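You operate a simulated robot arm through the tools that you are given. There is no shell and no other tool. Be economical: measure what you need, move in short steps, check, and stop when the job is done.

You run a simulated two-armed robot. Do the job below in one go: nothing can be reset, and whatever is moved stays where it is left.

Task
Put the felt block on the white plate on the wide bench. Take the white cover from the wall corner of the wide bench and leave it on the top shelf of the mould rack. Put the beam from the wall corner of the wide bench on the top of the compressor. Put the jar labelled "fly ash" from the wide bench on top of the taped carton there and the jar labelled "gravel" on top of the grey plain carton there. Pick up the sign holder with one hand, pass it to the other hand and put it on the sieve bench. Any order will do. Set down upright: jar, sign holder.

Only the result counts: the job must be done as asked and must still hold three seconds after the hand-in. Knocking over, shifting, dropping, spilling or breaking anything else fails it. A push-on lid holds only when it is set on centred and level and pressed home; a screw cap is set on level and turned clockwise until tight.

Robot
Two 7-joint arms with two-finger parallel grippers on one trunk, on a base that drives. Base frame: it is fixed to the floor where the robot stands at the start and does not move with it; the origin is under the middle of the robot, x ahead of it, y to its left, z up; the surface under the hand at the start is at about z = 86. Readings come in cm, rad, newtons and seconds.
The left shoulder is at the start at [5, 17.7, 117.9], the right one opposite. With the tool pointing down near the work surface each hand reaches from about 22 to 70 cm from the robot's upright axis, wherever it stands, measured 20 degrees to its own side. Places, roughly: beam [50, 50, 100]; cover [50, 25, 75]; felt block (5x5x4 cm) [50, -10, 90]; jar [125, 25, 100]; plain carton (13x12x10 cm) [140, 0, 90]; sieve bench [-130, -200, 70]; sign holder (15x8x22 cm) [80, -160, 90]; taped carton (17x14x12 cm) [120, -20, 90]; top of the compressor [210, 50, 60]; top shelf of the mould rack [370, -10, 140]; white plate [25, 25, 75]. Payload 3.43 kg a hand.
The TCP of each hand is the grasp point between the finger pads, 3.4 cm short of the fingertips. In the tool frame z runs along the fingers and y along their closing line. Largest opening 12.8 cm; finger width 2.4, thickness 1.2; the body of the gripper, 4.8 by 13 cm, starts 9.6 cm behind the TCP.
Orientation is that of the tool frame in the base frame, as a unit quaternion [x, y, z, w]. With the fingers straight down and closing along the base's y, the tool's x points along the base's -x, its y along +y and its z along -z.

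Tools
- The arms move only by the tool step_arm. It takes "left_commands", "right_commands" or both (then of equal length, played together; a hand with none holds still); each is a list of rows, each a list of 7 numbers: the shift along the base's x, y, z in cm, then the turn, a rotation vector about the base's x, y, z in rad, then the opening, from 0 (shut) to 1 (fully open). In form: [[dx, dy, dz, wx, wy, wz, grip], ...]. A call has 1 to 10 rows; each row shifts and turns the commanded pose from where the row before left it. Each row takes 0.2 s and may step no farther than 5 cm and 0.15 rad from the row before; otherwise, or with a gripper value out of range, the whole call is refused. Where a pose cannot be reached the arm comes as near as it can. A force on the tool above 40 N (or 10 N above the force at the start of the call, whichever is more), or a blocked arm, ends the call early, and 0.2 s more pass. The fingers move at their own pace (about 10.8 cm/s each) and stop on an object; they squeeze with about 40 N. The grip force told is the motor's: it shows also when the fingers shut on nothing. Time passes only in rows, and 0.2 s behind the last, so rows that do not move let the fingers close. The reply holds the time, the measured pose of the TCP, the force on the tool along the base axes, the opening and the grip force, in the units named above and with some noise, with the torque about the TCP (base axes, N m) and any sound that the robot's microphone picked up, and new pictures: "pictures" is both (left out), scene, wrist or none (wrist: the cameras of the hands that moved).
- Cameras (640 x 400 px; columns grow to the right, rows downward): "scene" is now at [14.2, 4.68, 132.89]; the picture's right is [0.52, -0.85, 0.00], its down [-0.65, -0.39, -0.65] and it looks along [0.56, 0.34, -0.76] (base axes); focal length 271 px, centre (320, 200). "left" rides on the left gripper at [7.6, 1.1, -16] in its tool frame; the picture's right is [-0.15, 0.99, 0.00], its down [-0.88, -0.13, -0.46] and it looks along [-0.45, -0.07, 0.89] (tool axes); focal length 234 px, centre (320, 200). "right" rides on the right gripper at [7.6, -1.1, -16] in its tool frame; the picture's right is [0.15, 0.99, 0.00], its down [-0.88, 0.13, -0.46] and it looks along [-0.45, 0.07, 0.89] (tool axes); focal length 234 px, centre (320, 200). There is no depth. A picture from a camera that has moved, and an enlarged one, comes with that camera's place and axes in the base frame and with its lens. The place of the scene camera against the robot may be out by one fixed shift of up to 1.8 cm in any direction.
- raise_lower(by): slides the trunk up (or, below 0, down) by that many cm; the arms and the scene camera ride with it, the base frame stays. It gives what a move gives, with no picture.
- drive_base(legs): drives the robot by 1 to 6 legs, each [ahead, turn to the left] in cm and rad, along the robot's own axes; the way and the turn of a leg run together, so that a leg with both is an arc; at most 150 cm and 3.142 rad a leg. The arms and the cameras ride along, it lands a little off, and it stops where it bumps. It gives what a move gives, and a new picture of the scene camera.
- turn_head(pan, tilt): turns the head with the scene camera to pan (to the left, within 1.396 rad either way) and tilt (down, from -0.506 to 1.204), counted from straight ahead of the robot. It gives what a move gives, and a new picture of the scene camera.
- close_up(camera, box): a new picture of the part [left, top, right, bottom] of that camera's present view, enlarged. No time passes.
- sign_off(): hands the job in; it is judged then, once.

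Work in short steps. Places have to be worked out from the pictures, the camera data and where the tool is seen: move nearer, look again, correct. Check each grasp and each placing, and mend what went wrong. You have 196 turns and 260 pictures in all, those below and enlarged ones among them. Open the grippers and draw the arms clear of the work before you hand the job in, unless the task says otherwise; then end with one line.

The tools are called after "Request:" by a JSON object that holds its "method" and its "body". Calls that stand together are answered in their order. step_arm: Moves the arms, as the interface text tells. Its arguments: {"type":"object","properties":{"left_commands":{"type":"array","items":{"type":"array","items":{"type":"number"}}},"right_commands":{"type":"array","items":{"type":"array","items":{"type":"number"}}},"pictures":{"type":"string","enum":["both","scene","wrist","none"]}},"required":[]} The other tools are called the same way: raise_lower (by) slides the trunk up or down; drive_base (legs) drives the base; turn_head (pan, tilt) turns the head that bears the scene camera; close_up (camera, box) takes an enlarged picture of a part of a camera's view; sign_off () hands the job in.

At the start:

```text
time_s: 0.0
left_eef_pos: [31.61, 30.77, 109.74]
left_orientation: [0.0, 1.0, 0.001, -0.001]
left_contact_force: [0.2, -0.2, -0.1]
left_torque: [-0.02, 0.0, 0.01]
left_width: 12.79
left_gripper_force: 0.1
right_eef_pos: [44.12, 0.92, 107.85]
right_orientation: [0.0, 1.0, 0.0, 0.0]
right_contact_force: [-0.1, -0.6, -0.2]
right_torque: [0.0, -0.03, 0.0]
right_width: 12.8
right_gripper_force: 0.0
trunk travel left (down, up): [-35.0, 5.1]
robot x, y, heading: [0.08, -0.08, 0.006]
head pan, tilt: [0.546, 0.86]
```

scene: 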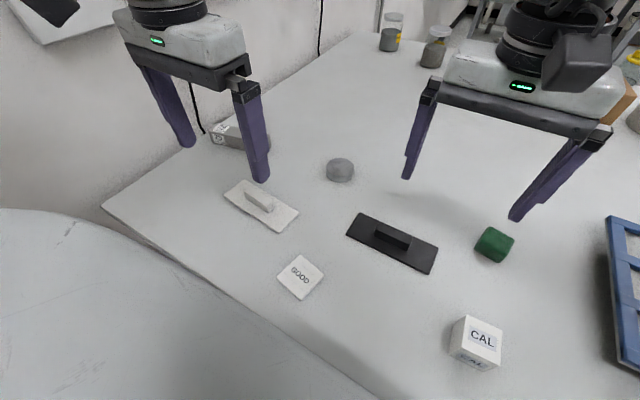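
right: 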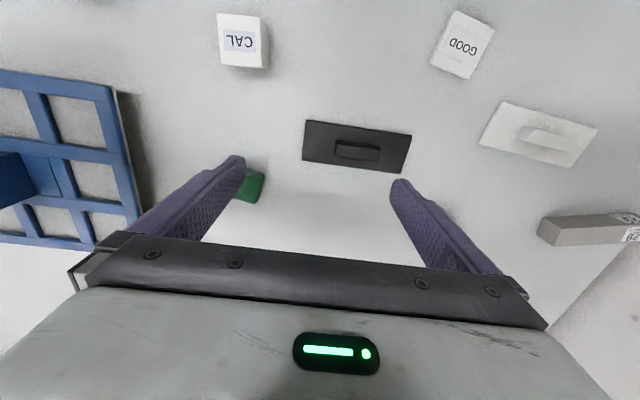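
left: 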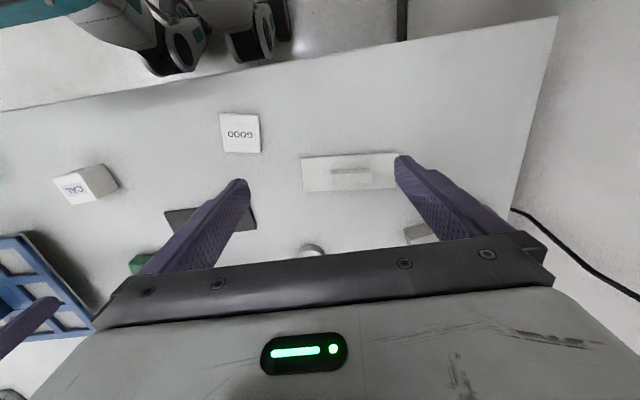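

The first pictures show the green block near (54,-9), the GOOD plate near (31,19), the white cover near (40,35) and the beam near (54,59). I look around ahead before acting.

Request:
{"method": "turn_head", "body": {"pan": 0.0, "tilt": 0.35}}

Request:
{"method": "turn_head", "body": {"pan": -0.9, "tilt": 0.5}}

Request:
{"method": "turn_head", "body": {"pan": 0.6, "tilt": 0.5}}

```text
time_s: 1.0
left_eef_pos: [31.47, 30.85, 109.77]
left_orientation: [0.0, 1.0, 0.0, 0.0]
left_contact_force: [0.3, 0.3, -0.7]
left_torque: [0.0, -0.01, -0.03]
left_width: 12.8
left_gripper_force: 0.0
right_eef_pos: [44.05, 0.95, 107.88]
right_orientation: [0.0, 1.0, 0.0, 0.0]
right_contact_force: [-0.2, 0.2, -0.6]
right_torque: [0.01, 0.0, -0.01]
right_width: 12.82
right_gripper_force: 0.0
trunk travel left (down, up): [-35.0, 5.1]
robot x, y, heading: [0.32, 0.33, 0.0]
head pan, tilt: [0.0, 0.351]
camera scene: at [16.88, 0.66, 137.33], right [0.0, -1.0, 0.0], down [-0.34, 0.0, -0.94], along [0.94, 0.0, -0.34], focal length 271 px, centre (320, 200)
```

scene: 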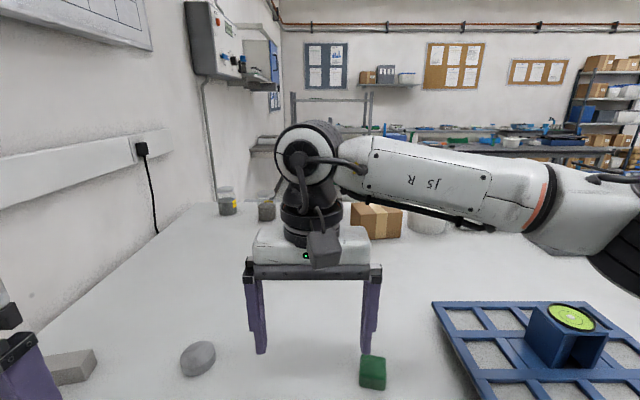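

```text
time_s: 2.2
left_eef_pos: [31.48, 30.74, 109.79]
left_orientation: [0.0, 1.0, 0.0, 0.0]
left_contact_force: [1.2, -0.1, -0.3]
left_torque: [0.03, -0.01, 0.0]
left_width: 12.82
left_gripper_force: 0.0
right_eef_pos: [43.94, 1.1, 107.9]
right_orientation: [0.0, 1.0, 0.0, -0.001]
right_contact_force: [-0.5, -0.2, 1.5]
right_torque: [0.0, 0.01, 0.0]
right_width: 12.82
right_gripper_force: 0.1
trunk travel left (down, up): [-35.0, 5.1]
robot x, y, heading: [-0.04, 0.13, -0.001]
head pan, tilt: [-0.901, 0.499]
camera scene: at [13.23, -6.48, 135.97], right [-0.78, -0.62, 0.0], down [-0.3, 0.37, -0.88], along [0.55, -0.69, -0.48], focal length 271 px, centre (320, 200)
```

scene: 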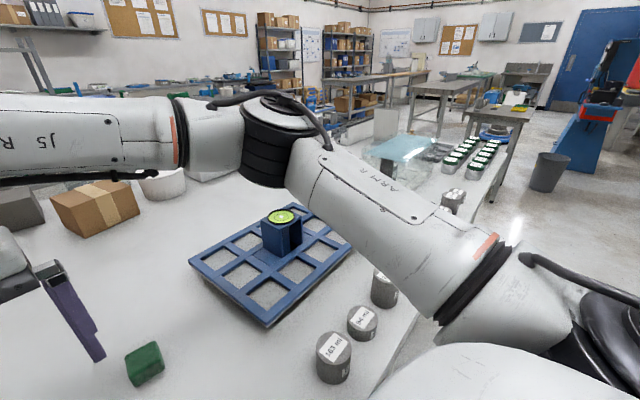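

```text
time_s: 3.8
left_eef_pos: [31.52, 30.82, 109.74]
left_orientation: [0.0, 1.0, 0.0, 0.0]
left_contact_force: [-0.2, 0.3, 0.3]
left_torque: [-0.03, -0.03, 0.03]
left_width: 12.8
left_gripper_force: 0.1
right_eef_pos: [43.83, 0.89, 107.89]
right_orientation: [-0.001, 1.0, -0.001, 0.0]
right_contact_force: [0.4, -0.1, -0.2]
right_torque: [0.04, 0.0, -0.01]
right_width: 12.8
right_gripper_force: 0.0
trunk travel left (down, up): [-35.0, 5.1]
robot x, y, heading: [-0.05, 0.43, -0.002]
head pan, tilt: [0.6, 0.499]
camera scene: at [15.08, 5.79, 135.97], right [0.56, -0.83, 0.0], down [-0.4, -0.27, -0.88], along [0.72, 0.5, -0.48], focal length 271 px, centre (320, 200)
```

scene: 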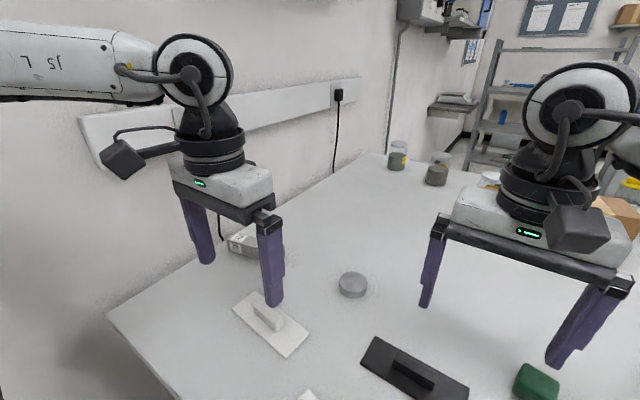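

The felt block is the green one near (53.5,-9). I move the right hand above it to see its yaw.

Request:
{"method": "step_arm", "body": {"right_commands": [[3.2, -3.4, 0, 0, 0, 0, 1], [3.2, -3.4, 0, 0, 0, 0, 1], [3.1, -3.2, -3, 0, 0, 0, 1]], "pictures": "wrist"}}

Request:
{"method": "turn_head", "body": {"pan": 0.2, "tilt": 1.0}}

```text
refused: row 3 steps farther than a row can; nothing moved
```

```text
time_s: 4.7
left_eef_pos: [31.41, 30.83, 109.75]
left_orientation: [0.0, 1.0, -0.001, -0.001]
left_contact_force: [-1.4, 0.4, -0.1]
left_torque: [0.0, 0.0, 0.0]
left_width: 12.79
left_gripper_force: 0.0
right_eef_pos: [44.08, 0.91, 107.84]
right_orientation: [-0.001, 1.0, 0.0, 0.0]
right_contact_force: [0.3, 1.0, -0.3]
right_torque: [-0.02, 0.02, -0.02]
right_width: 12.79
right_gripper_force: 0.1
trunk travel left (down, up): [-35.0, 5.1]
robot x, y, heading: [0.1, -0.13, -0.003]
head pan, tilt: [0.201, 1.0]
camera scene: at [14.4, 2.05, 131.87], right [0.2, -0.98, 0.0], down [-0.82, -0.17, -0.54], along [0.53, 0.11, -0.84], focal length 271 px, centre (320, 200)
```

scene: 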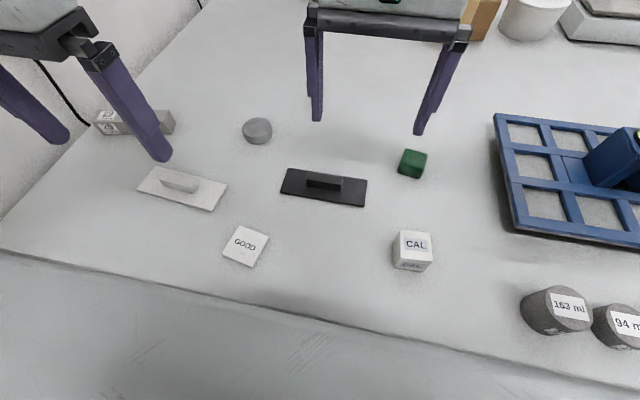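

Retry with a legal step.

Request:
{"method": "step_arm", "body": {"right_commands": [[3.2, -3.4, 0, 0, 0, 0, 1], [3.2, -3.4, 0, 0, 0, 0, 1], [3.1, -3.0, 0, 0, 0, 0, 1], [0, 0, -4, 0, 0, 0, 1]], "pictures": "both"}}

```text
time_s: 5.7
left_eef_pos: [31.57, 30.82, 109.7]
left_orientation: [0.0, 1.0, 0.0, 0.0]
left_contact_force: [-0.2, -0.3, -0.7]
left_torque: [-0.03, 0.03, 0.03]
left_width: 12.8
left_gripper_force: 0.1
right_eef_pos: [53.65, -9.01, 103.91]
right_orientation: [0.0, 1.0, 0.0, -0.001]
right_contact_force: [-0.2, 0.5, 0.7]
right_torque: [-0.01, 0.02, -0.02]
right_width: 12.79
right_gripper_force: 0.0
trunk travel left (down, up): [-35.0, 5.1]
robot x, y, heading: [-0.21, 0.03, 0.002]
head pan, tilt: [0.201, 1.0]
camera scene: at [14.43, 2.03, 131.86], right [0.2, -0.98, 0.0], down [-0.82, -0.17, -0.54], along [0.53, 0.11, -0.84], focal length 271 px, centre (320, 200)
camera right: at [46.16, -10.13, 120.02], right [-0.15, 0.99, 0.0], down [0.88, 0.13, 0.45], along [0.45, 0.07, -0.89], focal length 234 px, centre (320, 200)
```

scene: 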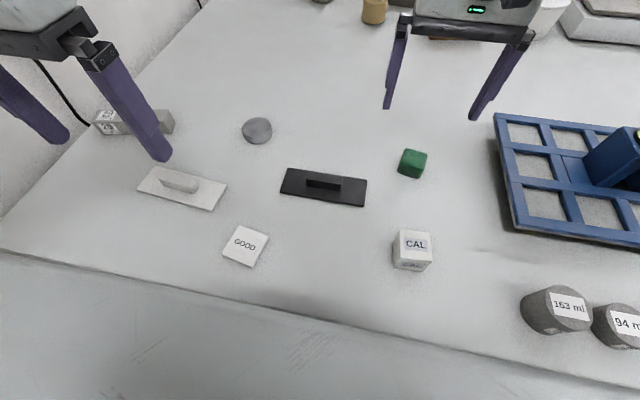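
right: 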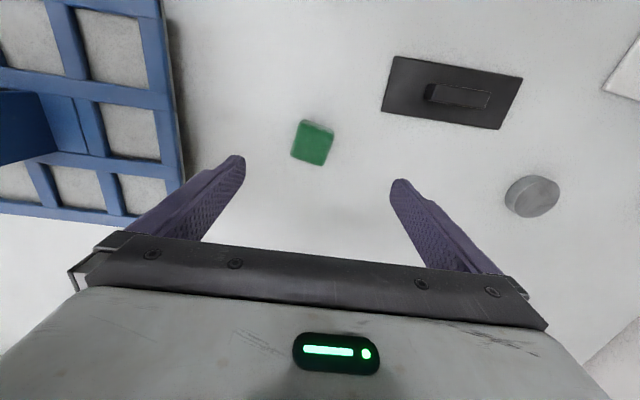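

The block sits at about (53.6,-9.9), nearly aligned. I lower onto it and close.

Request:
{"method": "step_arm", "body": {"right_commands": [[0, -0.9, -4.5, 0, 0, 0, 1], [0, 0, -4.5, 0, 0, 0, 0.7], [0, 0, -3.6, 0, 0, 0, 0.7], [0, 0, -1.2, 0, 0, 0, 0.7], [0, 0, 0, 0, 0, 0, 0], [0, 0, 0, 0, 0, 0, 0], [0, 0, 0, 0, 0, 0, 0]], "pictures": "wrist"}}

```text
time_s: 7.3
left_eef_pos: [31.56, 30.79, 109.78]
left_orientation: [0.0, 1.0, 0.001, 0.0]
left_contact_force: [-0.4, 0.4, -0.3]
left_torque: [0.04, 0.0, -0.01]
left_width: 12.79
left_gripper_force: 0.0
right_eef_pos: [53.58, -9.93, 90.08]
right_orientation: [0.0, 1.0, 0.0, -0.001]
right_contact_force: [-0.5, 0.4, 0.5]
right_torque: [-0.01, 0.0, -0.01]
right_width: 5.36
right_gripper_force: 40.4
trunk travel left (down, up): [-35.0, 5.1]
robot x, y, heading: [0.15, 0.03, -0.002]
head pan, tilt: [0.201, 1.0]
camera right: at [46.05, -10.95, 106.15], right [-0.15, 0.99, 0.0], down [0.88, 0.13, 0.46], along [0.45, 0.07, -0.89], focal length 234 px, centre (320, 200)
```

right: 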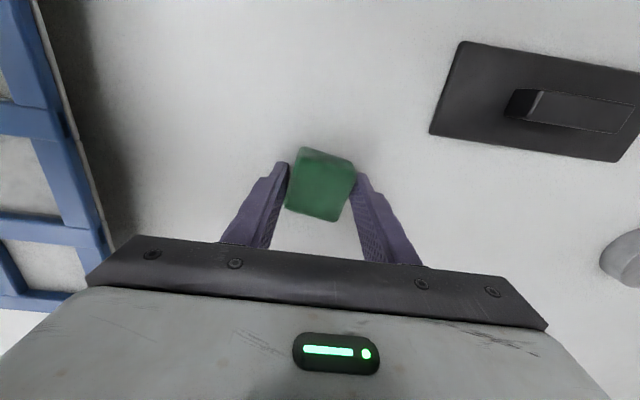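

The block is held. I lift it, clear the left arm to the side, and carry the block over the GOOD plate at about (29.5,18).

Request:
{"method": "step_arm", "body": {"right_commands": [[0, 0, 5, 0, 0, 0, 0], [0, 0, 5, 0, 0, 0, 0], [-3, 3.5, 0, 0, 0, 0, 0], [-3, 3.5, 0, 0, 0, 0, 0], [-3, 3.5, 0, 0, 0, 0, 0], [-3, 3.5, 0, 0, 0, 0, 0], [-3, 3.5, 0, 0, 0, 0, 0], [-3, 3.5, 0, 0, 0, 0, 0], [-3, 3.5, 0, 0, 0, 0, 0], [-3, 3.4, 0, 0, 0, 0, 0]], "left_commands": [[0, 4.5, 0, 0, 0, 0, 1], [0, 4.5, 0, 0, 0, 0, 1], [0, 3, 0, 0, 0, 0, 1], [0, 3, 0, 0, 0, 0, 1], [0, 0, 0, 0, 0, 0, 1], [0, 0, 0, 0, 0, 0, 1], [0, 0, 0, 0, 0, 0, 1], [0, 0, 0, 0, 0, 0, 1], [0, 0, 0, 0, 0, 0, 1], [0, 0, 0, 0, 0, 0, 1]], "pictures": "both"}}

```text
time_s: 9.5
left_eef_pos: [31.56, 45.84, 109.7]
left_orientation: [0.0, 1.0, -0.001, 0.0]
left_contact_force: [0.1, 0.3, 0.0]
left_torque: [0.0, -0.03, -0.02]
left_width: 12.83
left_gripper_force: 0.1
right_eef_pos: [29.44, 18.16, 100.09]
right_orientation: [0.002, 1.0, -0.001, 0.0]
right_contact_force: [0.1, 0.3, -0.7]
right_torque: [-0.01, -0.03, 0.0]
right_width: 5.26
right_gripper_force: 39.7
trunk travel left (down, up): [-35.0, 5.1]
robot x, y, heading: [-0.39, 0.11, 0.002]
head pan, tilt: [0.201, 1.0]
camera scene: at [14.35, 2.1, 131.87], right [0.2, -0.98, 0.0], down [-0.82, -0.17, -0.54], along [0.53, 0.11, -0.84], focal length 271 px, centre (320, 200)
camera right: at [22.0, 16.99, 116.18], right [-0.14, 0.99, 0.0], down [0.88, 0.13, 0.46], along [0.45, 0.06, -0.89], focal length 234 px, centre (320, 200)
camera left: at [23.9, 47.05, 125.57], right [0.15, 0.99, 0.0], down [0.88, -0.13, 0.46], along [0.45, -0.07, -0.89], focal length 234 px, centre (320, 200)
```

scene: 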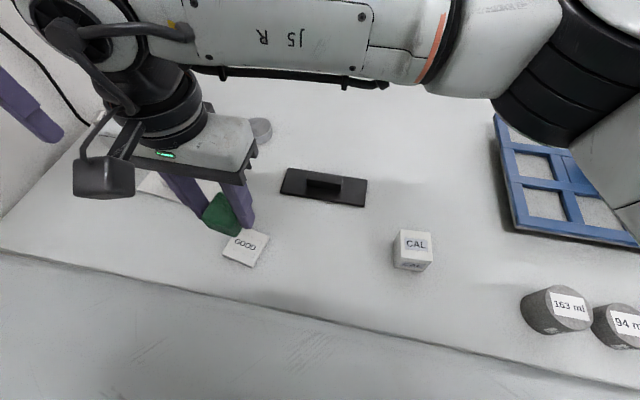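
right: 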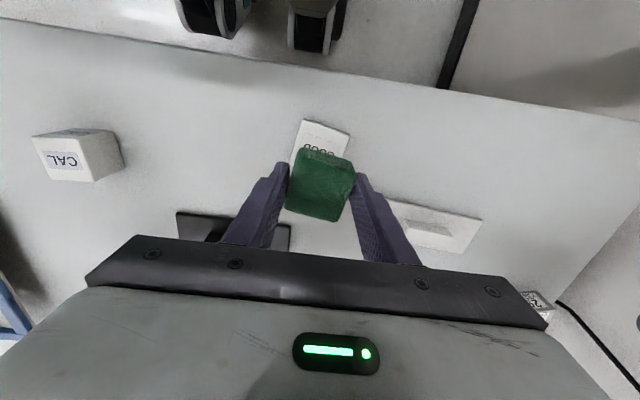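
left: 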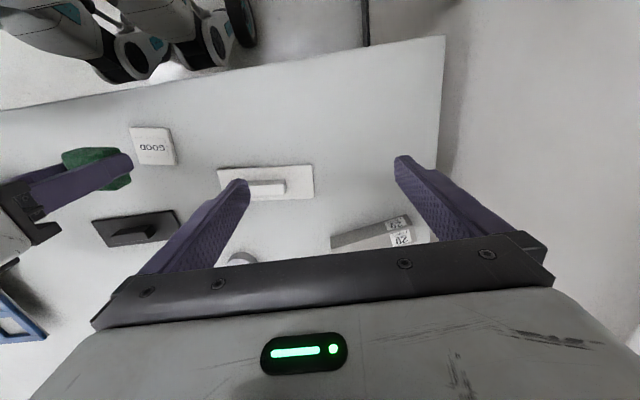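

Alignment over the plate looks good (29.4,18). I lower until contact.

Request:
{"method": "step_arm", "body": {"right_commands": [[0.1, -0.1, -4, 0, 0, 0, 0], [0, 0, -4, 0, 0, 0, 0], [0, 0, -0.5, 0, 0, 0, 0], [0, 0, -0.4, 0, 0, 0, 0]], "pictures": "both"}}

```text
time_s: 10.5
left_eef_pos: [31.6, 45.67, 109.73]
left_orientation: [0.0, 1.0, 0.0, -0.001]
left_contact_force: [-1.5, -0.1, 0.0]
left_torque: [-0.03, -0.01, -0.01]
left_width: 12.8
left_gripper_force: 0.2
right_eef_pos: [29.6, 18.05, 91.21]
right_orientation: [0.001, 1.0, 0.0, 0.0]
right_contact_force: [-0.3, -0.4, -0.3]
right_torque: [0.02, -0.02, 0.04]
right_width: 5.25
right_gripper_force: 40.1
trunk travel left (down, up): [-35.0, 5.1]
robot x, y, heading: [0.03, -0.31, 0.001]
head pan, tilt: [0.201, 1.0]
camera scene: at [14.4, 2.04, 131.86], right [0.2, -0.98, 0.0], down [-0.82, -0.17, -0.54], along [0.53, 0.11, -0.84], focal length 271 px, centre (320, 200)
camera right: at [22.16, 16.88, 107.27], right [-0.15, 0.99, 0.0], down [0.88, 0.13, 0.46], along [0.45, 0.07, -0.89], focal length 234 px, centre (320, 200)
```

scene: 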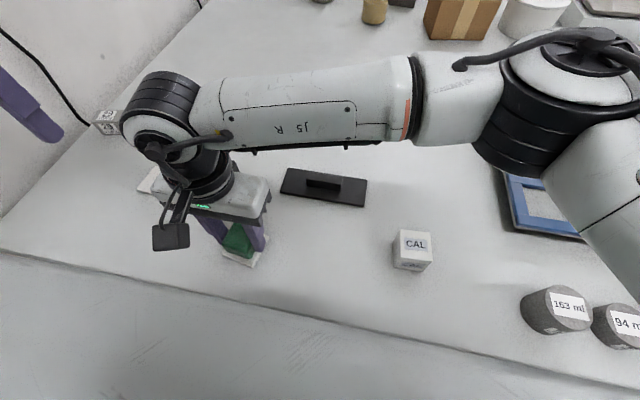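
right: 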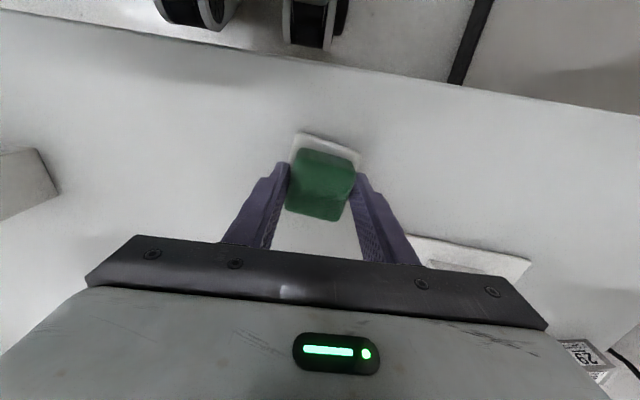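

No contact yet; a bit lower in small steps.

Request:
{"method": "step_arm", "body": {"right_commands": [[0, 0, -0.3, 0, 0, 0, 0], [0, 0, -0.3, 0, 0, 0, 0]], "pictures": "none"}}

```text
time_s: 11.1
left_eef_pos: [31.46, 45.57, 109.9]
left_orientation: [0.0, 1.0, 0.0, 0.0]
left_contact_force: [-0.4, 0.5, 0.3]
left_torque: [0.01, -0.01, 0.02]
left_width: 12.82
left_gripper_force: 0.0
right_eef_pos: [29.5, 18.05, 91.0]
right_orientation: [0.001, 1.0, 0.003, 0.002]
right_contact_force: [0.9, -1.9, 40.2]
right_torque: [-0.28, 0.01, -0.21]
right_width: 5.22
right_gripper_force: 40.2
trunk travel left (down, up): [-35.0, 5.1]
robot x, y, heading: [-0.45, 0.08, 0.0]
head pan, tilt: [0.201, 1.0]
```

Contact at 91.0: the block rests on the plate. Ease, open and rise.

Request:
{"method": "step_arm", "body": {"right_commands": [[0, 0, 0.3, 0, 0, 0, 0], [0, 0, 0, 0, 0, 0, 0.6], [0, 0, 0, 0, 0, 0, 0.6], [0, 0, 4, 0, 0, 0, 0.6], [0, 0, 5, 0, 0, 0, 0.6], [0, -4, 3, 0, 0, 0, 0.6]], "pictures": "wrist"}}

```text
time_s: 12.5
left_eef_pos: [31.64, 45.64, 109.73]
left_orientation: [-0.001, 1.0, 0.001, -0.001]
left_contact_force: [-0.6, -0.6, -0.5]
left_torque: [0.0, -0.05, 0.0]
left_width: 12.81
left_gripper_force: 0.0
right_eef_pos: [29.69, 14.01, 102.88]
right_orientation: [-0.001, 1.0, 0.001, 0.0]
right_contact_force: [-0.4, -0.2, 0.4]
right_torque: [0.02, 0.0, -0.01]
right_width: 7.67
right_gripper_force: 0.1
trunk travel left (down, up): [-35.0, 5.1]
robot x, y, heading: [0.1, -0.2, 0.0]
head pan, tilt: [0.201, 1.0]
camera right: at [22.31, 12.75, 118.95], right [-0.15, 0.99, 0.0], down [0.88, 0.13, 0.46], along [0.45, 0.07, -0.89], focal length 234 px, centre (320, 200)
```

right: 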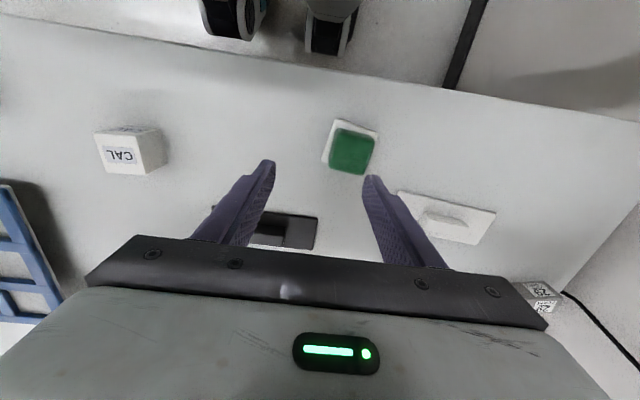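

The felt block is on the plate. To reach the beam I must shift the base ~20 cm toward the wall; first I raise both hands and look to the left side.

Request:
{"method": "step_arm", "body": {"right_commands": [[3, -4, 0, 0, 0, 0, 1], [3, -4, 0, 0, 0, 0, 1], [3, -3, 2, 0, 0, 0, 1], [0, 0, 5, 0, 0, 0, 1], [0, 0, 4, 0, 0, 0, 1]], "left_commands": [[0, -4, 2, 0, 0, 0, 1], [0, -4, 2, 0, 0, 0, 1], [0, -4, 2, 0, 0, 0, 1], [0, -4, 2, 0, 0, 0, 1], [0, 0, 0, 0, 0, 0, 1]], "pictures": "none"}}

Request:
{"method": "turn_head", "body": {"pan": 1.39, "tilt": 0.5}}

Request:
{"method": "turn_head", "body": {"pan": -1.39, "tilt": 0.4}}

```text
time_s: 13.7
left_eef_pos: [31.52, 29.61, 117.56]
left_orientation: [0.0, 1.0, 0.0, 0.0]
left_contact_force: [0.7, 0.4, -0.2]
left_torque: [-0.03, 0.01, 0.01]
left_width: 12.8
left_gripper_force: 0.1
right_eef_pos: [38.63, 3.13, 113.83]
right_orientation: [-0.001, 1.0, 0.0, -0.001]
right_contact_force: [-0.6, -0.4, 1.1]
right_torque: [0.0, 0.01, -0.01]
right_width: 12.81
right_gripper_force: 0.1
trunk travel left (down, up): [-35.0, 5.1]
robot x, y, heading: [-0.3, 0.23, -0.001]
head pan, tilt: [0.201, 1.0]
```

```text
time_s: 15.1
left_eef_pos: [31.64, 29.73, 117.59]
left_orientation: [0.0, 1.0, 0.0, 0.0]
left_contact_force: [1.0, 0.5, 0.0]
left_torque: [0.03, 0.01, -0.01]
left_width: 12.78
left_gripper_force: 0.1
right_eef_pos: [38.7, 3.09, 113.83]
right_orientation: [0.001, 1.0, 0.0, 0.0]
right_contact_force: [0.9, -0.1, 0.4]
right_torque: [-0.03, 0.0, 0.05]
right_width: 12.8
right_gripper_force: 0.0
trunk travel left (down, up): [-35.0, 5.1]
robot x, y, heading: [0.17, 0.33, -0.005]
head pan, tilt: [1.389, 0.499]
camera scene: at [9.22, 9.6, 135.97], right [0.98, -0.18, 0.0], down [-0.09, -0.47, -0.88], along [0.16, 0.86, -0.48], focal length 271 px, centre (320, 200)
```

scene: 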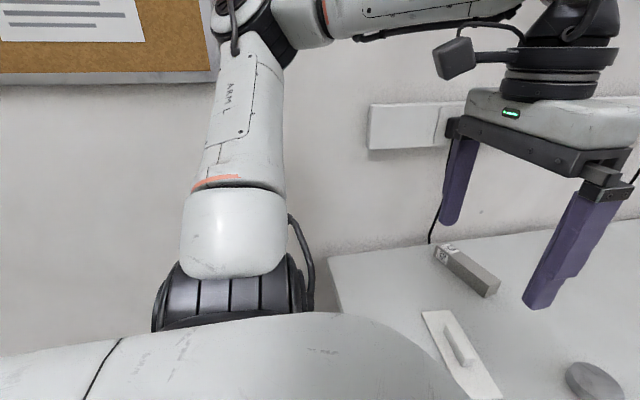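

```text
time_s: 17.5
left_eef_pos: [31.6, 29.57, 117.52]
left_orientation: [0.0, 1.0, 0.0, 0.0]
left_contact_force: [-0.1, -0.6, -0.9]
left_torque: [0.05, 0.02, 0.01]
left_width: 12.8
left_gripper_force: 0.1
right_eef_pos: [38.6, 2.96, 113.77]
right_orientation: [0.0, 1.0, 0.001, 0.0]
right_contact_force: [-0.2, -0.5, -0.7]
right_torque: [-0.01, 0.01, 0.01]
right_width: 12.81
right_gripper_force: 0.0
trunk travel left (down, up): [-35.0, 5.1]
robot x, y, heading: [-0.2, 0.24, 0.003]
head pan, tilt: [-1.389, 0.4]
camera scene: at [9.25, -8.46, 136.89], right [-0.98, -0.18, 0.0], down [-0.07, 0.38, -0.92], along [0.17, -0.91, -0.39], focal length 271 px, centre (320, 200)
```

scene: 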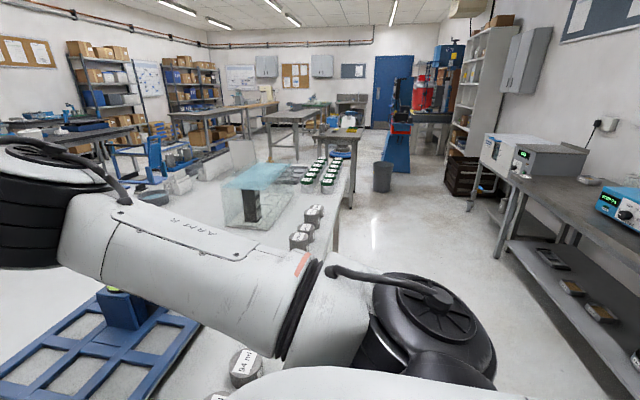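

The aisle behind is free. I drive an S-reverse to shift about 20 cm toward the wall.

Request:
{"method": "drive_base", "body": {"legs": [[0, -0.5], [-42, 0], [0, 0.5], [37, 0]]}}

Request:
{"method": "turn_head", "body": {"pan": 0.4, "tilt": 0.9}}

```text
time_s: 23.1
left_eef_pos: [-3.7, 46.62, 117.78]
left_orientation: [0.005, 0.999, 0.046, -0.021]
left_contact_force: [-0.2, 0.8, -0.3]
left_torque: [0.02, -0.01, 0.02]
left_width: 12.81
left_gripper_force: 0.0
right_eef_pos: [3.38, 20.57, 113.36]
right_orientation: [-0.002, 1.0, 0.017, -0.007]
right_contact_force: [-0.2, -0.9, -0.1]
right_torque: [0.02, 0.03, 0.01]
right_width: 12.8
right_gripper_force: 0.0
trunk travel left (down, up): [-35.0, 5.1]
robot x, y, heading: [-36.58, 19.23, -0.031]
head pan, tilt: [-1.389, 0.4]
stopped in leg 3: the robot was blocked; the commanded pose is now the measured one
camera scene: at [-25.87, 6.95, 136.48], right [-0.99, -0.16, 0.01], down [-0.08, 0.41, -0.91], along [0.14, -0.9, -0.42], focal length 271 px, centre (320, 200)
```

scene: 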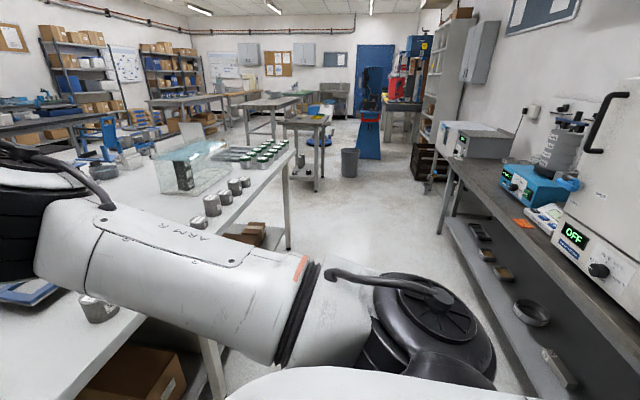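

```text
time_s: 24.9
left_eef_pos: [-3.76, 46.52, 117.64]
left_orientation: [0.003, 0.999, 0.043, -0.021]
left_contact_force: [0.7, 0.8, -0.8]
left_torque: [0.0, -0.03, 0.01]
left_width: 12.8
left_gripper_force: 0.2
right_eef_pos: [3.38, 20.31, 113.09]
right_orientation: [-0.001, 1.0, 0.018, -0.007]
right_contact_force: [-0.1, 0.4, 1.1]
right_torque: [0.01, -0.02, 0.03]
right_width: 12.8
right_gripper_force: 0.1
trunk travel left (down, up): [-35.0, 5.1]
robot x, y, heading: [-36.66, 19.28, -0.021]
head pan, tilt: [0.4, 0.901]
camera scene: at [-20.37, 19.06, 132.33], right [0.37, -0.93, -0.04], down [-0.74, -0.27, -0.62], along [0.56, 0.26, -0.79], focal length 271 px, centre (320, 200)
```

scene: 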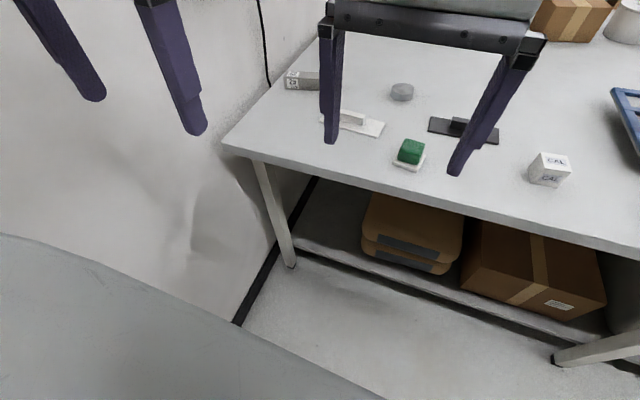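

The turn was blocked, probably the left elbow touching the wall, tilting the tools slightly. I draw the left hand inward/forward and level both hands.

Request:
{"method": "step_arm", "body": {"left_commands": [[4, -2.5, 0, -0.086, -0.042, 0.006, 1], [4, -2.5, 0, 0, 0, 0, 1], [4, -2.5, 0, 0, 0, 0, 1], [4, -2.5, 0, 0, 0, 0, 1]], "right_commands": [[4, -2, 0, -0.036, -0.014, -0.002, 1], [4, -2, 0, 0, 0, 0, 1], [4, -2, 0, 0, 0, 0, 1], [4, -2, 0, 0, 0, 0, 1]], "pictures": "none"}}

Request:
{"method": "turn_head", "body": {"pan": 1.2, "tilt": 0.3}}

```text
time_s: 25.9
left_eef_pos: [11.02, 39.52, 117.01]
left_orientation: [-0.002, 1.0, -0.027, 0.01]
left_contact_force: [0.2, 1.1, -0.7]
left_torque: [-0.07, 0.1, 0.0]
left_width: 12.8
left_gripper_force: 0.2
right_eef_pos: [18.14, 15.28, 113.59]
right_orientation: [-0.001, 1.0, -0.019, 0.005]
right_contact_force: [1.5, 0.2, 0.2]
right_torque: [-0.07, 0.05, -0.01]
right_width: 12.81
right_gripper_force: 0.2
trunk travel left (down, up): [-35.0, 5.1]
robot x, y, heading: [-37.13, 19.5, -0.02]
head pan, tilt: [0.4, 0.901]
```

```text
time_s: 27.1
left_eef_pos: [10.67, 39.45, 117.11]
left_orientation: [-0.001, 1.0, -0.024, 0.012]
left_contact_force: [-0.3, -0.2, 0.5]
left_torque: [-0.03, 0.01, -0.02]
left_width: 12.81
left_gripper_force: 0.2
right_eef_pos: [17.72, 15.27, 113.74]
right_orientation: [0.0, 1.0, -0.019, 0.007]
right_contact_force: [-0.5, -0.2, 0.7]
right_torque: [0.01, 0.0, -0.01]
right_width: 12.83
right_gripper_force: 0.0
trunk travel left (down, up): [-35.0, 5.1]
robot x, y, heading: [-36.93, 19.07, -0.012]
head pan, tilt: [1.201, 0.3]
camera scene: at [-25.67, 28.61, 137.81], right [0.93, -0.38, 0.0], down [-0.11, -0.27, -0.96], along [0.36, 0.88, -0.3], focal length 271 px, centre (320, 200)
```

scene: 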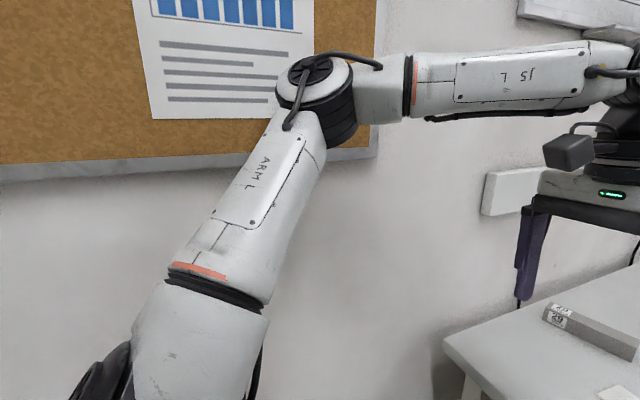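

Clear now. I drive the last leg forward to the bench and re-level the hands.

Request:
{"method": "drive_base", "body": {"legs": [[35, 0.012]]}}

Request:
{"method": "step_arm", "body": {"left_commands": [[0, 0, 0, 0.05, 0.022, 0, 1]], "right_commands": [[0, 0, 0, 0.038, 0.013, 0, 1]], "pictures": "none"}}

Request:
{"method": "turn_head", "body": {"pan": 0.4, "tilt": 0.9}}

```text
time_s: 29.3
left_eef_pos: [45.33, 39.59, 117.15]
left_orientation: [-0.006, 1.0, -0.024, 0.011]
left_contact_force: [-0.2, -0.6, 0.1]
left_torque: [-0.03, 0.03, 0.02]
left_width: 12.81
left_gripper_force: 0.0
right_eef_pos: [52.69, 15.28, 113.77]
right_orientation: [-0.005, 1.0, -0.018, 0.007]
right_contact_force: [-0.4, -1.0, 0.2]
right_torque: [0.0, 0.0, -0.01]
right_width: 12.77
right_gripper_force: 0.1
trunk travel left (down, up): [-35.0, 5.1]
robot x, y, heading: [-1.92, 19.18, -0.008]
head pan, tilt: [1.201, 0.3]
camera scene: at [9.09, 28.33, 137.81], right [0.93, -0.37, 0.0], down [-0.11, -0.28, -0.96], along [0.35, 0.89, -0.3], focal length 271 px, centre (320, 200)
```

scene: 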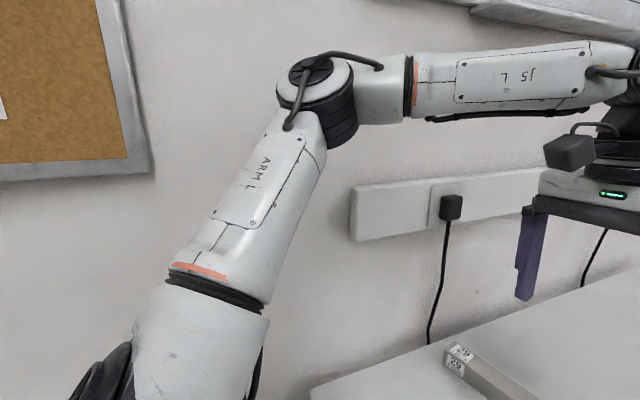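

```text
time_s: 29.7
left_eef_pos: [45.52, 39.49, 117.16]
left_orientation: [-0.005, 1.0, 0.001, 0.001]
left_contact_force: [-0.2, 0.0, 0.0]
left_torque: [0.0, 0.0, -0.04]
left_width: 12.8
left_gripper_force: 0.1
right_eef_pos: [52.82, 15.38, 113.73]
right_orientation: [-0.005, 1.0, 0.001, 0.0]
right_contact_force: [-0.3, 0.2, 0.1]
right_torque: [0.02, -0.02, 0.0]
right_width: 12.8
right_gripper_force: 0.0
trunk travel left (down, up): [-35.0, 5.1]
robot x, y, heading: [-1.56, 18.86, -0.002]
head pan, tilt: [1.201, 0.3]
```

```text
time_s: 30.9
left_eef_pos: [45.34, 39.56, 117.08]
left_orientation: [-0.005, 1.0, 0.0, 0.001]
left_contact_force: [-0.5, -0.3, 0.4]
left_torque: [-0.04, -0.01, 0.02]
left_width: 12.79
left_gripper_force: 0.0
right_eef_pos: [52.65, 15.48, 113.71]
right_orientation: [-0.006, 1.0, 0.001, 0.001]
right_contact_force: [-0.9, -0.9, -0.2]
right_torque: [-0.01, -0.03, 0.01]
right_width: 12.8
right_gripper_force: 0.0
trunk travel left (down, up): [-35.0, 5.1]
robot x, y, heading: [-2.13, 19.03, -0.008]
head pan, tilt: [0.4, 0.901]
camera scene: at [12.57, 22.54, 132.59], right [0.38, -0.92, 0.0], down [-0.72, -0.3, -0.62], along [0.57, 0.24, -0.78], focal length 271 px, centre (320, 200)
```

scene: 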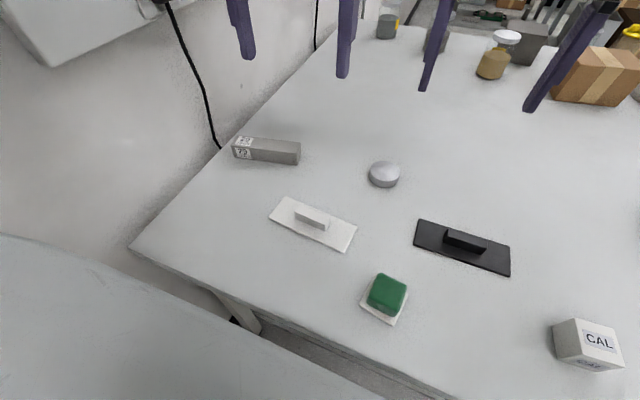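

The beam's centre is about (53.5,52.5), its long axis ~12° off y. I bring the left hand above it, turning to close along x.

Request:
{"method": "step_arm", "body": {"left_commands": [[0.8, 1.3, -0.9, 0, 0, -0.137, 1], [0.8, 1.3, -0.9, 0, 0, -0.137, 1], [0.8, 1.3, -0.9, 0, 0, -0.137, 1], [0.8, 1.3, -0.9, 0, 0, -0.137, 1], [0.8, 1.3, -0.9, 0, 0, -0.137, 1], [0.8, 1.3, -0.9, 0, 0, -0.137, 1], [0.8, 1.3, -0.9, 0, 0, -0.137, 1], [0.8, 1.3, -0.9, 0, 0, -0.137, 1], [0.8, 1.3, -0.9, 0, 0, -0.137, 1], [0.8, 1.3, -0.9, 0, 0, -0.137, 1]], "pictures": "both"}}

```text
time_s: 33.0
left_eef_pos: [29.8, 33.24, 107.42]
left_orientation: [0.625, 0.78, 0.004, 0.002]
left_contact_force: [-0.1, 0.3, -0.6]
left_torque: [-0.01, 0.03, 0.01]
left_width: 12.79
left_gripper_force: 0.1
left hand out of reach, approached as far as the arm can: row 5, 6, 7, 8, 9, 10
right_eef_pos: [52.79, 15.44, 113.85]
right_orientation: [-0.005, 1.0, 0.001, 0.001]
right_contact_force: [-0.3, -0.6, -0.7]
right_torque: [0.02, 0.02, 0.0]
right_width: 12.79
right_gripper_force: 0.1
trunk travel left (down, up): [-35.0, 5.1]
robot x, y, heading: [-2.26, 18.96, -0.013]
head pan, tilt: [0.4, 0.901]
camera scene: at [12.55, 22.51, 132.59], right [0.38, -0.92, 0.0], down [-0.72, -0.3, -0.62], along [0.57, 0.24, -0.78], focal length 271 px, centre (320, 200)
camera left: at [28.98, 40.91, 123.3], right [1.0, 0.07, 0.01], down [0.06, -0.89, 0.45], along [0.04, -0.45, -0.89], focal length 234 px, centre (320, 200)
```

scene: 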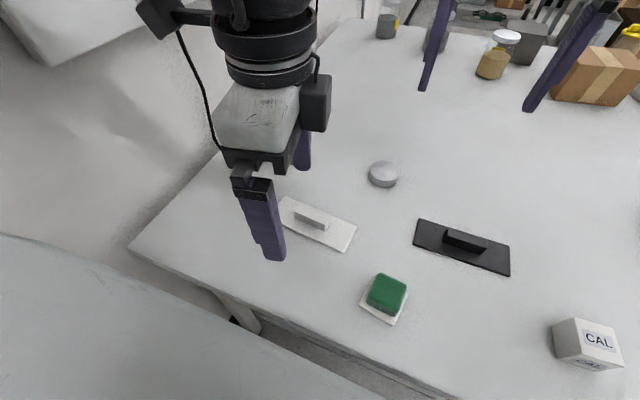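
left: 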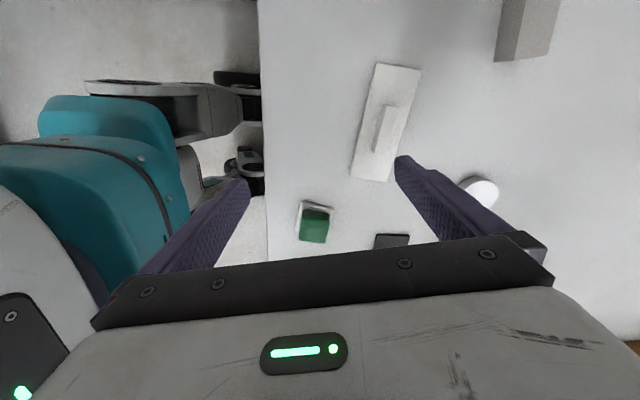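

That wrist turn shortens the reach. I turn the other way (+180° from here) while watching where the hand goes.

Request:
{"method": "step_arm", "body": {"left_commands": [[0, 0, 0, 0, 0, 0.15, 1], [0, 0, 0, 0, 0, 0.15, 1], [0, 0, 0, 0, 0, 0.15, 1], [0, 0, 0, 0, 0, 0.15, 1], [0, 0, 0, 0, 0, 0.15, 1], [0, 0, 0, 0, 0, 0.15, 1], [0, 0, 0, 0, 0, 0.15, 1], [0, 0, 0, 0, 0, 0.15, 1], [0, 0, 0, 0, 0, 0.15, 1], [0, 0, 0, 0, 0, 0.15, 1]], "pictures": "none"}}

```text
time_s: 35.2
left_eef_pos: [29.73, 33.21, 107.57]
left_orientation: [-0.072, 0.997, 0.001, 0.0]
left_contact_force: [-0.1, 0.1, -0.2]
left_torque: [0.03, 0.02, -0.03]
left_width: 12.82
left_gripper_force: 0.2
right_eef_pos: [52.67, 15.42, 113.73]
right_orientation: [-0.005, 1.0, 0.001, 0.001]
right_contact_force: [0.2, 0.4, 0.4]
right_torque: [0.0, -0.01, -0.03]
right_width: 12.81
right_gripper_force: 0.1
trunk travel left (down, up): [-35.0, 5.1]
robot x, y, heading: [-2.07, 18.9, -0.005]
head pan, tilt: [0.4, 0.901]
```

The command follows the measured pose. I continue turning while moving toward the beam at height.

Request:
{"method": "step_arm", "body": {"left_commands": [[2.3, 1.9, 0, 0, 0, 0.15, 1], [2.3, 1.9, 0, 0, 0, 0.15, 1], [2.3, 1.9, 0, 0, 0, 0.15, 1], [2.3, 1.9, 0, 0, 0, 0.15, 1], [2.3, 1.9, 0, 0, 0, 0.15, 1], [2.3, 1.9, 0, 0, 0, 0.15, 1], [2.3, 1.9, 0, 0, 0, 0.15, 1], [2.3, 1.9, 0, 0, 0, 0.15, 1], [2.3, 1.9, 0, 0, 0, 0.15, 1], [2.3, 1.9, 0, 0, 0, 0.15, 1]], "pictures": "both"}}

```text
time_s: 37.5
left_eef_pos: [52.77, 52.22, 107.76]
left_orientation: [0.732, -0.681, -0.001, 0.0]
left_contact_force: [-0.6, 0.0, -0.3]
left_torque: [-0.01, 0.03, -0.01]
left_width: 12.79
left_gripper_force: 0.0
right_eef_pos: [52.72, 15.46, 113.76]
right_orientation: [-0.005, 1.0, 0.0, 0.0]
right_contact_force: [-0.2, 0.3, -1.4]
right_torque: [0.0, 0.03, 0.01]
right_width: 12.77
right_gripper_force: 0.0
trunk travel left (down, up): [-35.0, 5.1]
robot x, y, heading: [-1.88, 18.94, -0.004]
head pan, tilt: [0.4, 0.901]
camera scene: at [12.62, 22.57, 132.57], right [0.38, -0.92, 0.0], down [-0.72, -0.3, -0.62], along [0.57, 0.24, -0.78], focal length 271 px, centre (320, 200)
camera left: at [52.13, 44.78, 123.55], right [-1.0, 0.08, 0.0], down [0.07, 0.89, 0.46], along [0.03, 0.46, -0.89], focal length 234 px, centre (320, 200)
```

scene: 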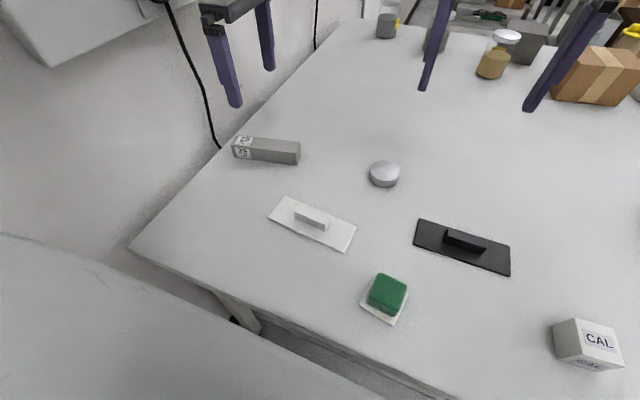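
left: 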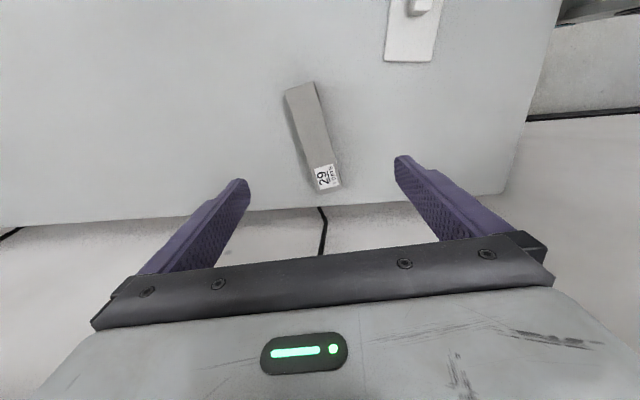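

The beam is centred at (53.3,51.8), yaw 12°. I fine-turn, descend and grip.

Request:
{"method": "step_arm", "body": {"left_commands": [[0.5, -0.4, -3.5, 0, 0, 0.135, 1], [0, 0, -4.5, 0, 0, 0, 1], [0, 0, -4.5, 0, 0, 0, 1], [0, 0, -3.5, 0, 0, 0, 1], [0, 0, -1.7, 0, 0, 0, 1], [0, 0, 0, 0, 0, 0, 0], [0, 0, 0, 0, 0, 0, 0], [0, 0, 0, 0, 0, 0, 0]], "pictures": "both"}}

```text
time_s: 39.2
left_eef_pos: [53.39, 51.77, 89.84]
left_orientation: [0.775, -0.632, 0.0, 0.001]
left_contact_force: [2.7, -0.4, -0.6]
left_torque: [-0.13, -0.06, 0.06]
left_width: 3.96
left_gripper_force: 39.9
right_eef_pos: [52.67, 15.34, 113.73]
right_orientation: [-0.006, 1.0, 0.001, 0.001]
right_contact_force: [-0.2, 0.9, -0.3]
right_torque: [0.0, -0.03, 0.03]
right_width: 12.78
right_gripper_force: 0.1
trunk travel left (down, up): [-35.0, 5.1]
robot x, y, heading: [-2.5, 19.24, -0.012]
head pan, tilt: [0.4, 0.901]
camera scene: at [12.59, 22.54, 132.58], right [0.38, -0.92, 0.0], down [-0.72, -0.3, -0.62], along [0.57, 0.24, -0.78], focal length 271 px, centre (320, 200)
camera left: at [53.7, 44.19, 105.74], right [-1.0, -0.06, 0.0], down [-0.05, 0.89, 0.46], along [-0.03, 0.46, -0.89], focal length 234 px, centre (320, 200)
```

scene: 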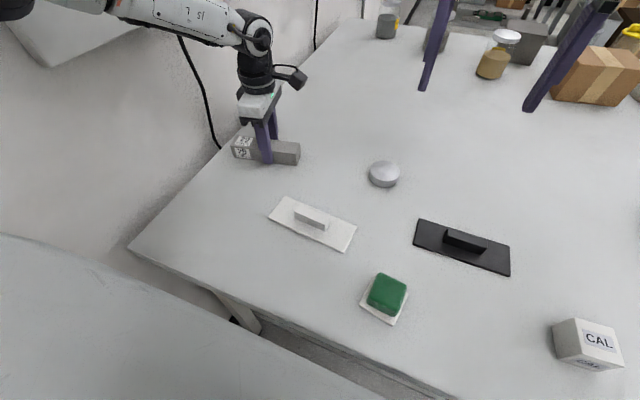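
left: 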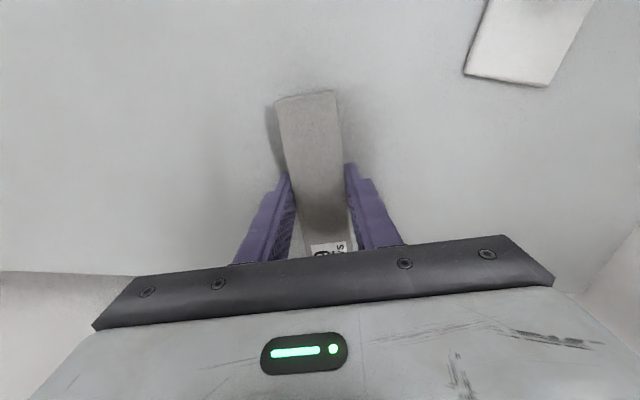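

Beam gripped (3.96 cm). I lift it and bring the right hand toward the white cover, turning it to close along x across the handle.

Request:
{"method": "step_arm", "body": {"left_commands": [[0, 0, 2, 0, 0, 0, 0], [0, 0, 5, 0, 0, 0, 0], [0, 0, 5, 0, 0, 0, 0], [0, 0, 5, 0, 0, 0, 0]], "pictures": "none"}}

Request:
{"method": "step_arm", "body": {"right_commands": [[-1.2, 1.5, 0, 0, 0, -0.15, 1], [-1.2, 1.5, 0, 0, 0, -0.15, 1], [-1.2, 1.5, 0, 0, 0, -0.15, 1], [-1.2, 1.5, 0, 0, 0, -0.15, 1], [-1.2, 1.5, 0, 0, 0, -0.15, 1], [-1.2, 1.5, 0, 0, 0, -0.15, 1], [-1.2, 1.5, 0, 0, 0, -0.15, 1], [-1.2, 1.5, 0, 0, 0, -0.15, 1], [-1.2, 1.5, 0, 0, 0, -0.15, 1], [-1.2, 1.5, 0, 0, 0, -0.15, 1]], "pictures": "both"}}

```text
time_s: 40.2
left_eef_pos: [53.43, 51.96, 106.7]
left_orientation: [0.775, -0.632, -0.002, 0.0]
left_contact_force: [-0.4, 0.0, -5.1]
left_torque: [-0.06, -0.01, 0.0]
left_width: 3.99
left_gripper_force: 39.9
right_eef_pos: [52.64, 15.43, 113.84]
right_orientation: [-0.005, 1.0, 0.001, 0.002]
right_contact_force: [-0.1, 0.0, -0.7]
right_torque: [0.02, 0.02, 0.0]
right_width: 12.78
right_gripper_force: 0.0
trunk travel left (down, up): [-35.0, 5.1]
robot x, y, heading: [-1.69, 18.91, -0.006]
head pan, tilt: [0.4, 0.901]
```

```text
time_s: 42.5
left_eef_pos: [53.52, 52.09, 106.69]
left_orientation: [0.775, -0.632, 0.0, 0.001]
left_contact_force: [-0.1, 0.8, -5.0]
left_torque: [-0.08, -0.05, -0.01]
left_width: 3.96
left_gripper_force: 39.6
right_eef_pos: [40.9, 30.47, 113.68]
right_orientation: [0.679, 0.734, 0.0, 0.001]
right_contact_force: [0.0, -0.7, 0.7]
right_torque: [-0.01, 0.0, 0.02]
right_width: 12.77
right_gripper_force: 0.0
trunk travel left (down, up): [-35.0, 5.1]
robot x, y, heading: [-1.68, 18.82, -0.006]
head pan, tilt: [0.4, 0.901]
camera scene: at [12.6, 22.6, 132.58], right [0.38, -0.92, 0.0], down [-0.72, -0.3, -0.62], along [0.57, 0.24, -0.78], focal length 271 px, centre (320, 200)
camera right: at [39.12, 37.95, 129.84], right [0.97, 0.22, 0.0], down [0.2, -0.87, 0.46], along [0.1, -0.45, -0.89], focal length 234 px, centre (320, 200)
```

scene: 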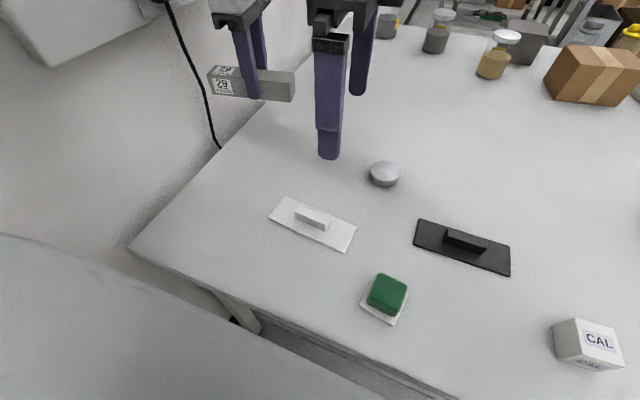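
right: 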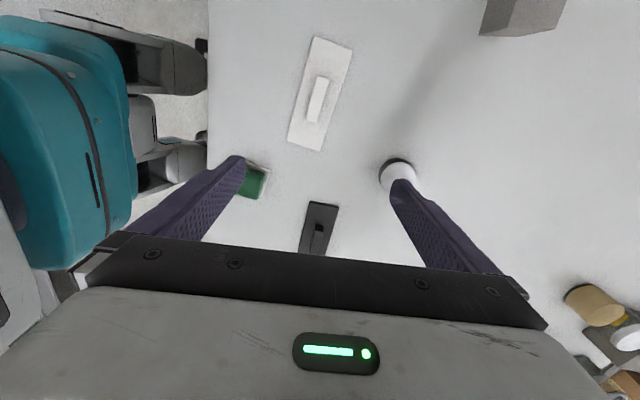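

Handle centred near (39.2,34.9), its yaw about -7°. I move over it and lower to just above the cover plate.

Request:
{"method": "step_arm", "body": {"right_commands": [[-0.9, 2.2, -3, 0, 0, -0.1, 1], [-0.8, 2.2, -3, 0, 0, -0.1, 1], [0, 0, -4.5, 0, 0, 0, 0.8], [0, 0, -4.5, 0, 0, 0, 0.6], [0, 0, -3.7, 0, 0, 0, 0.5]], "pictures": "both"}}

```text
time_s: 43.6
left_eef_pos: [53.63, 52.03, 106.56]
left_orientation: [0.775, -0.631, -0.001, 0.0]
left_contact_force: [-0.8, 0.1, -5.5]
left_torque: [-0.05, 0.02, 0.0]
left_width: 3.94
left_gripper_force: 40.2
right_eef_pos: [39.11, 34.59, 95.06]
right_orientation: [0.748, 0.664, 0.001, 0.001]
right_contact_force: [0.5, -1.0, 0.0]
right_torque: [0.02, 0.02, -0.01]
right_width: 6.4
right_gripper_force: 0.0
trunk travel left (down, up): [-35.0, 5.1]
robot x, y, heading: [-1.79, 19.25, -0.003]
head pan, tilt: [0.4, 0.901]
camera scene: at [12.65, 22.57, 132.58], right [0.38, -0.92, 0.0], down [-0.72, -0.3, -0.62], along [0.57, 0.24, -0.78], focal length 271 px, centre (320, 200)
camera right: at [38.86, 42.34, 111.12], right [1.0, 0.03, 0.0], down [0.02, -0.89, 0.46], along [0.01, -0.46, -0.89], focal length 234 px, centre (320, 200)
```

scene: 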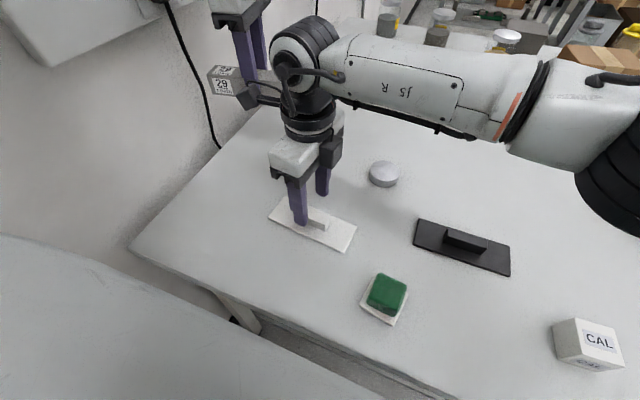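
right: 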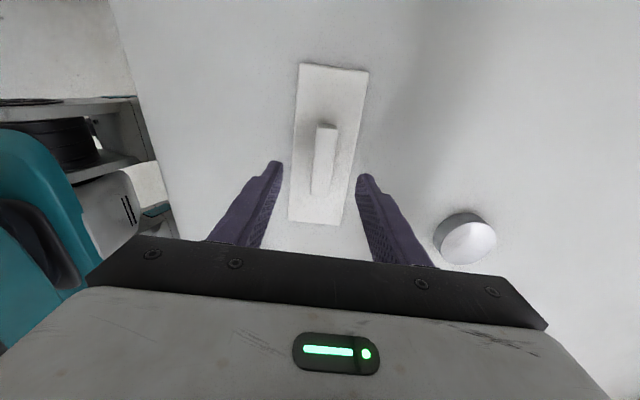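

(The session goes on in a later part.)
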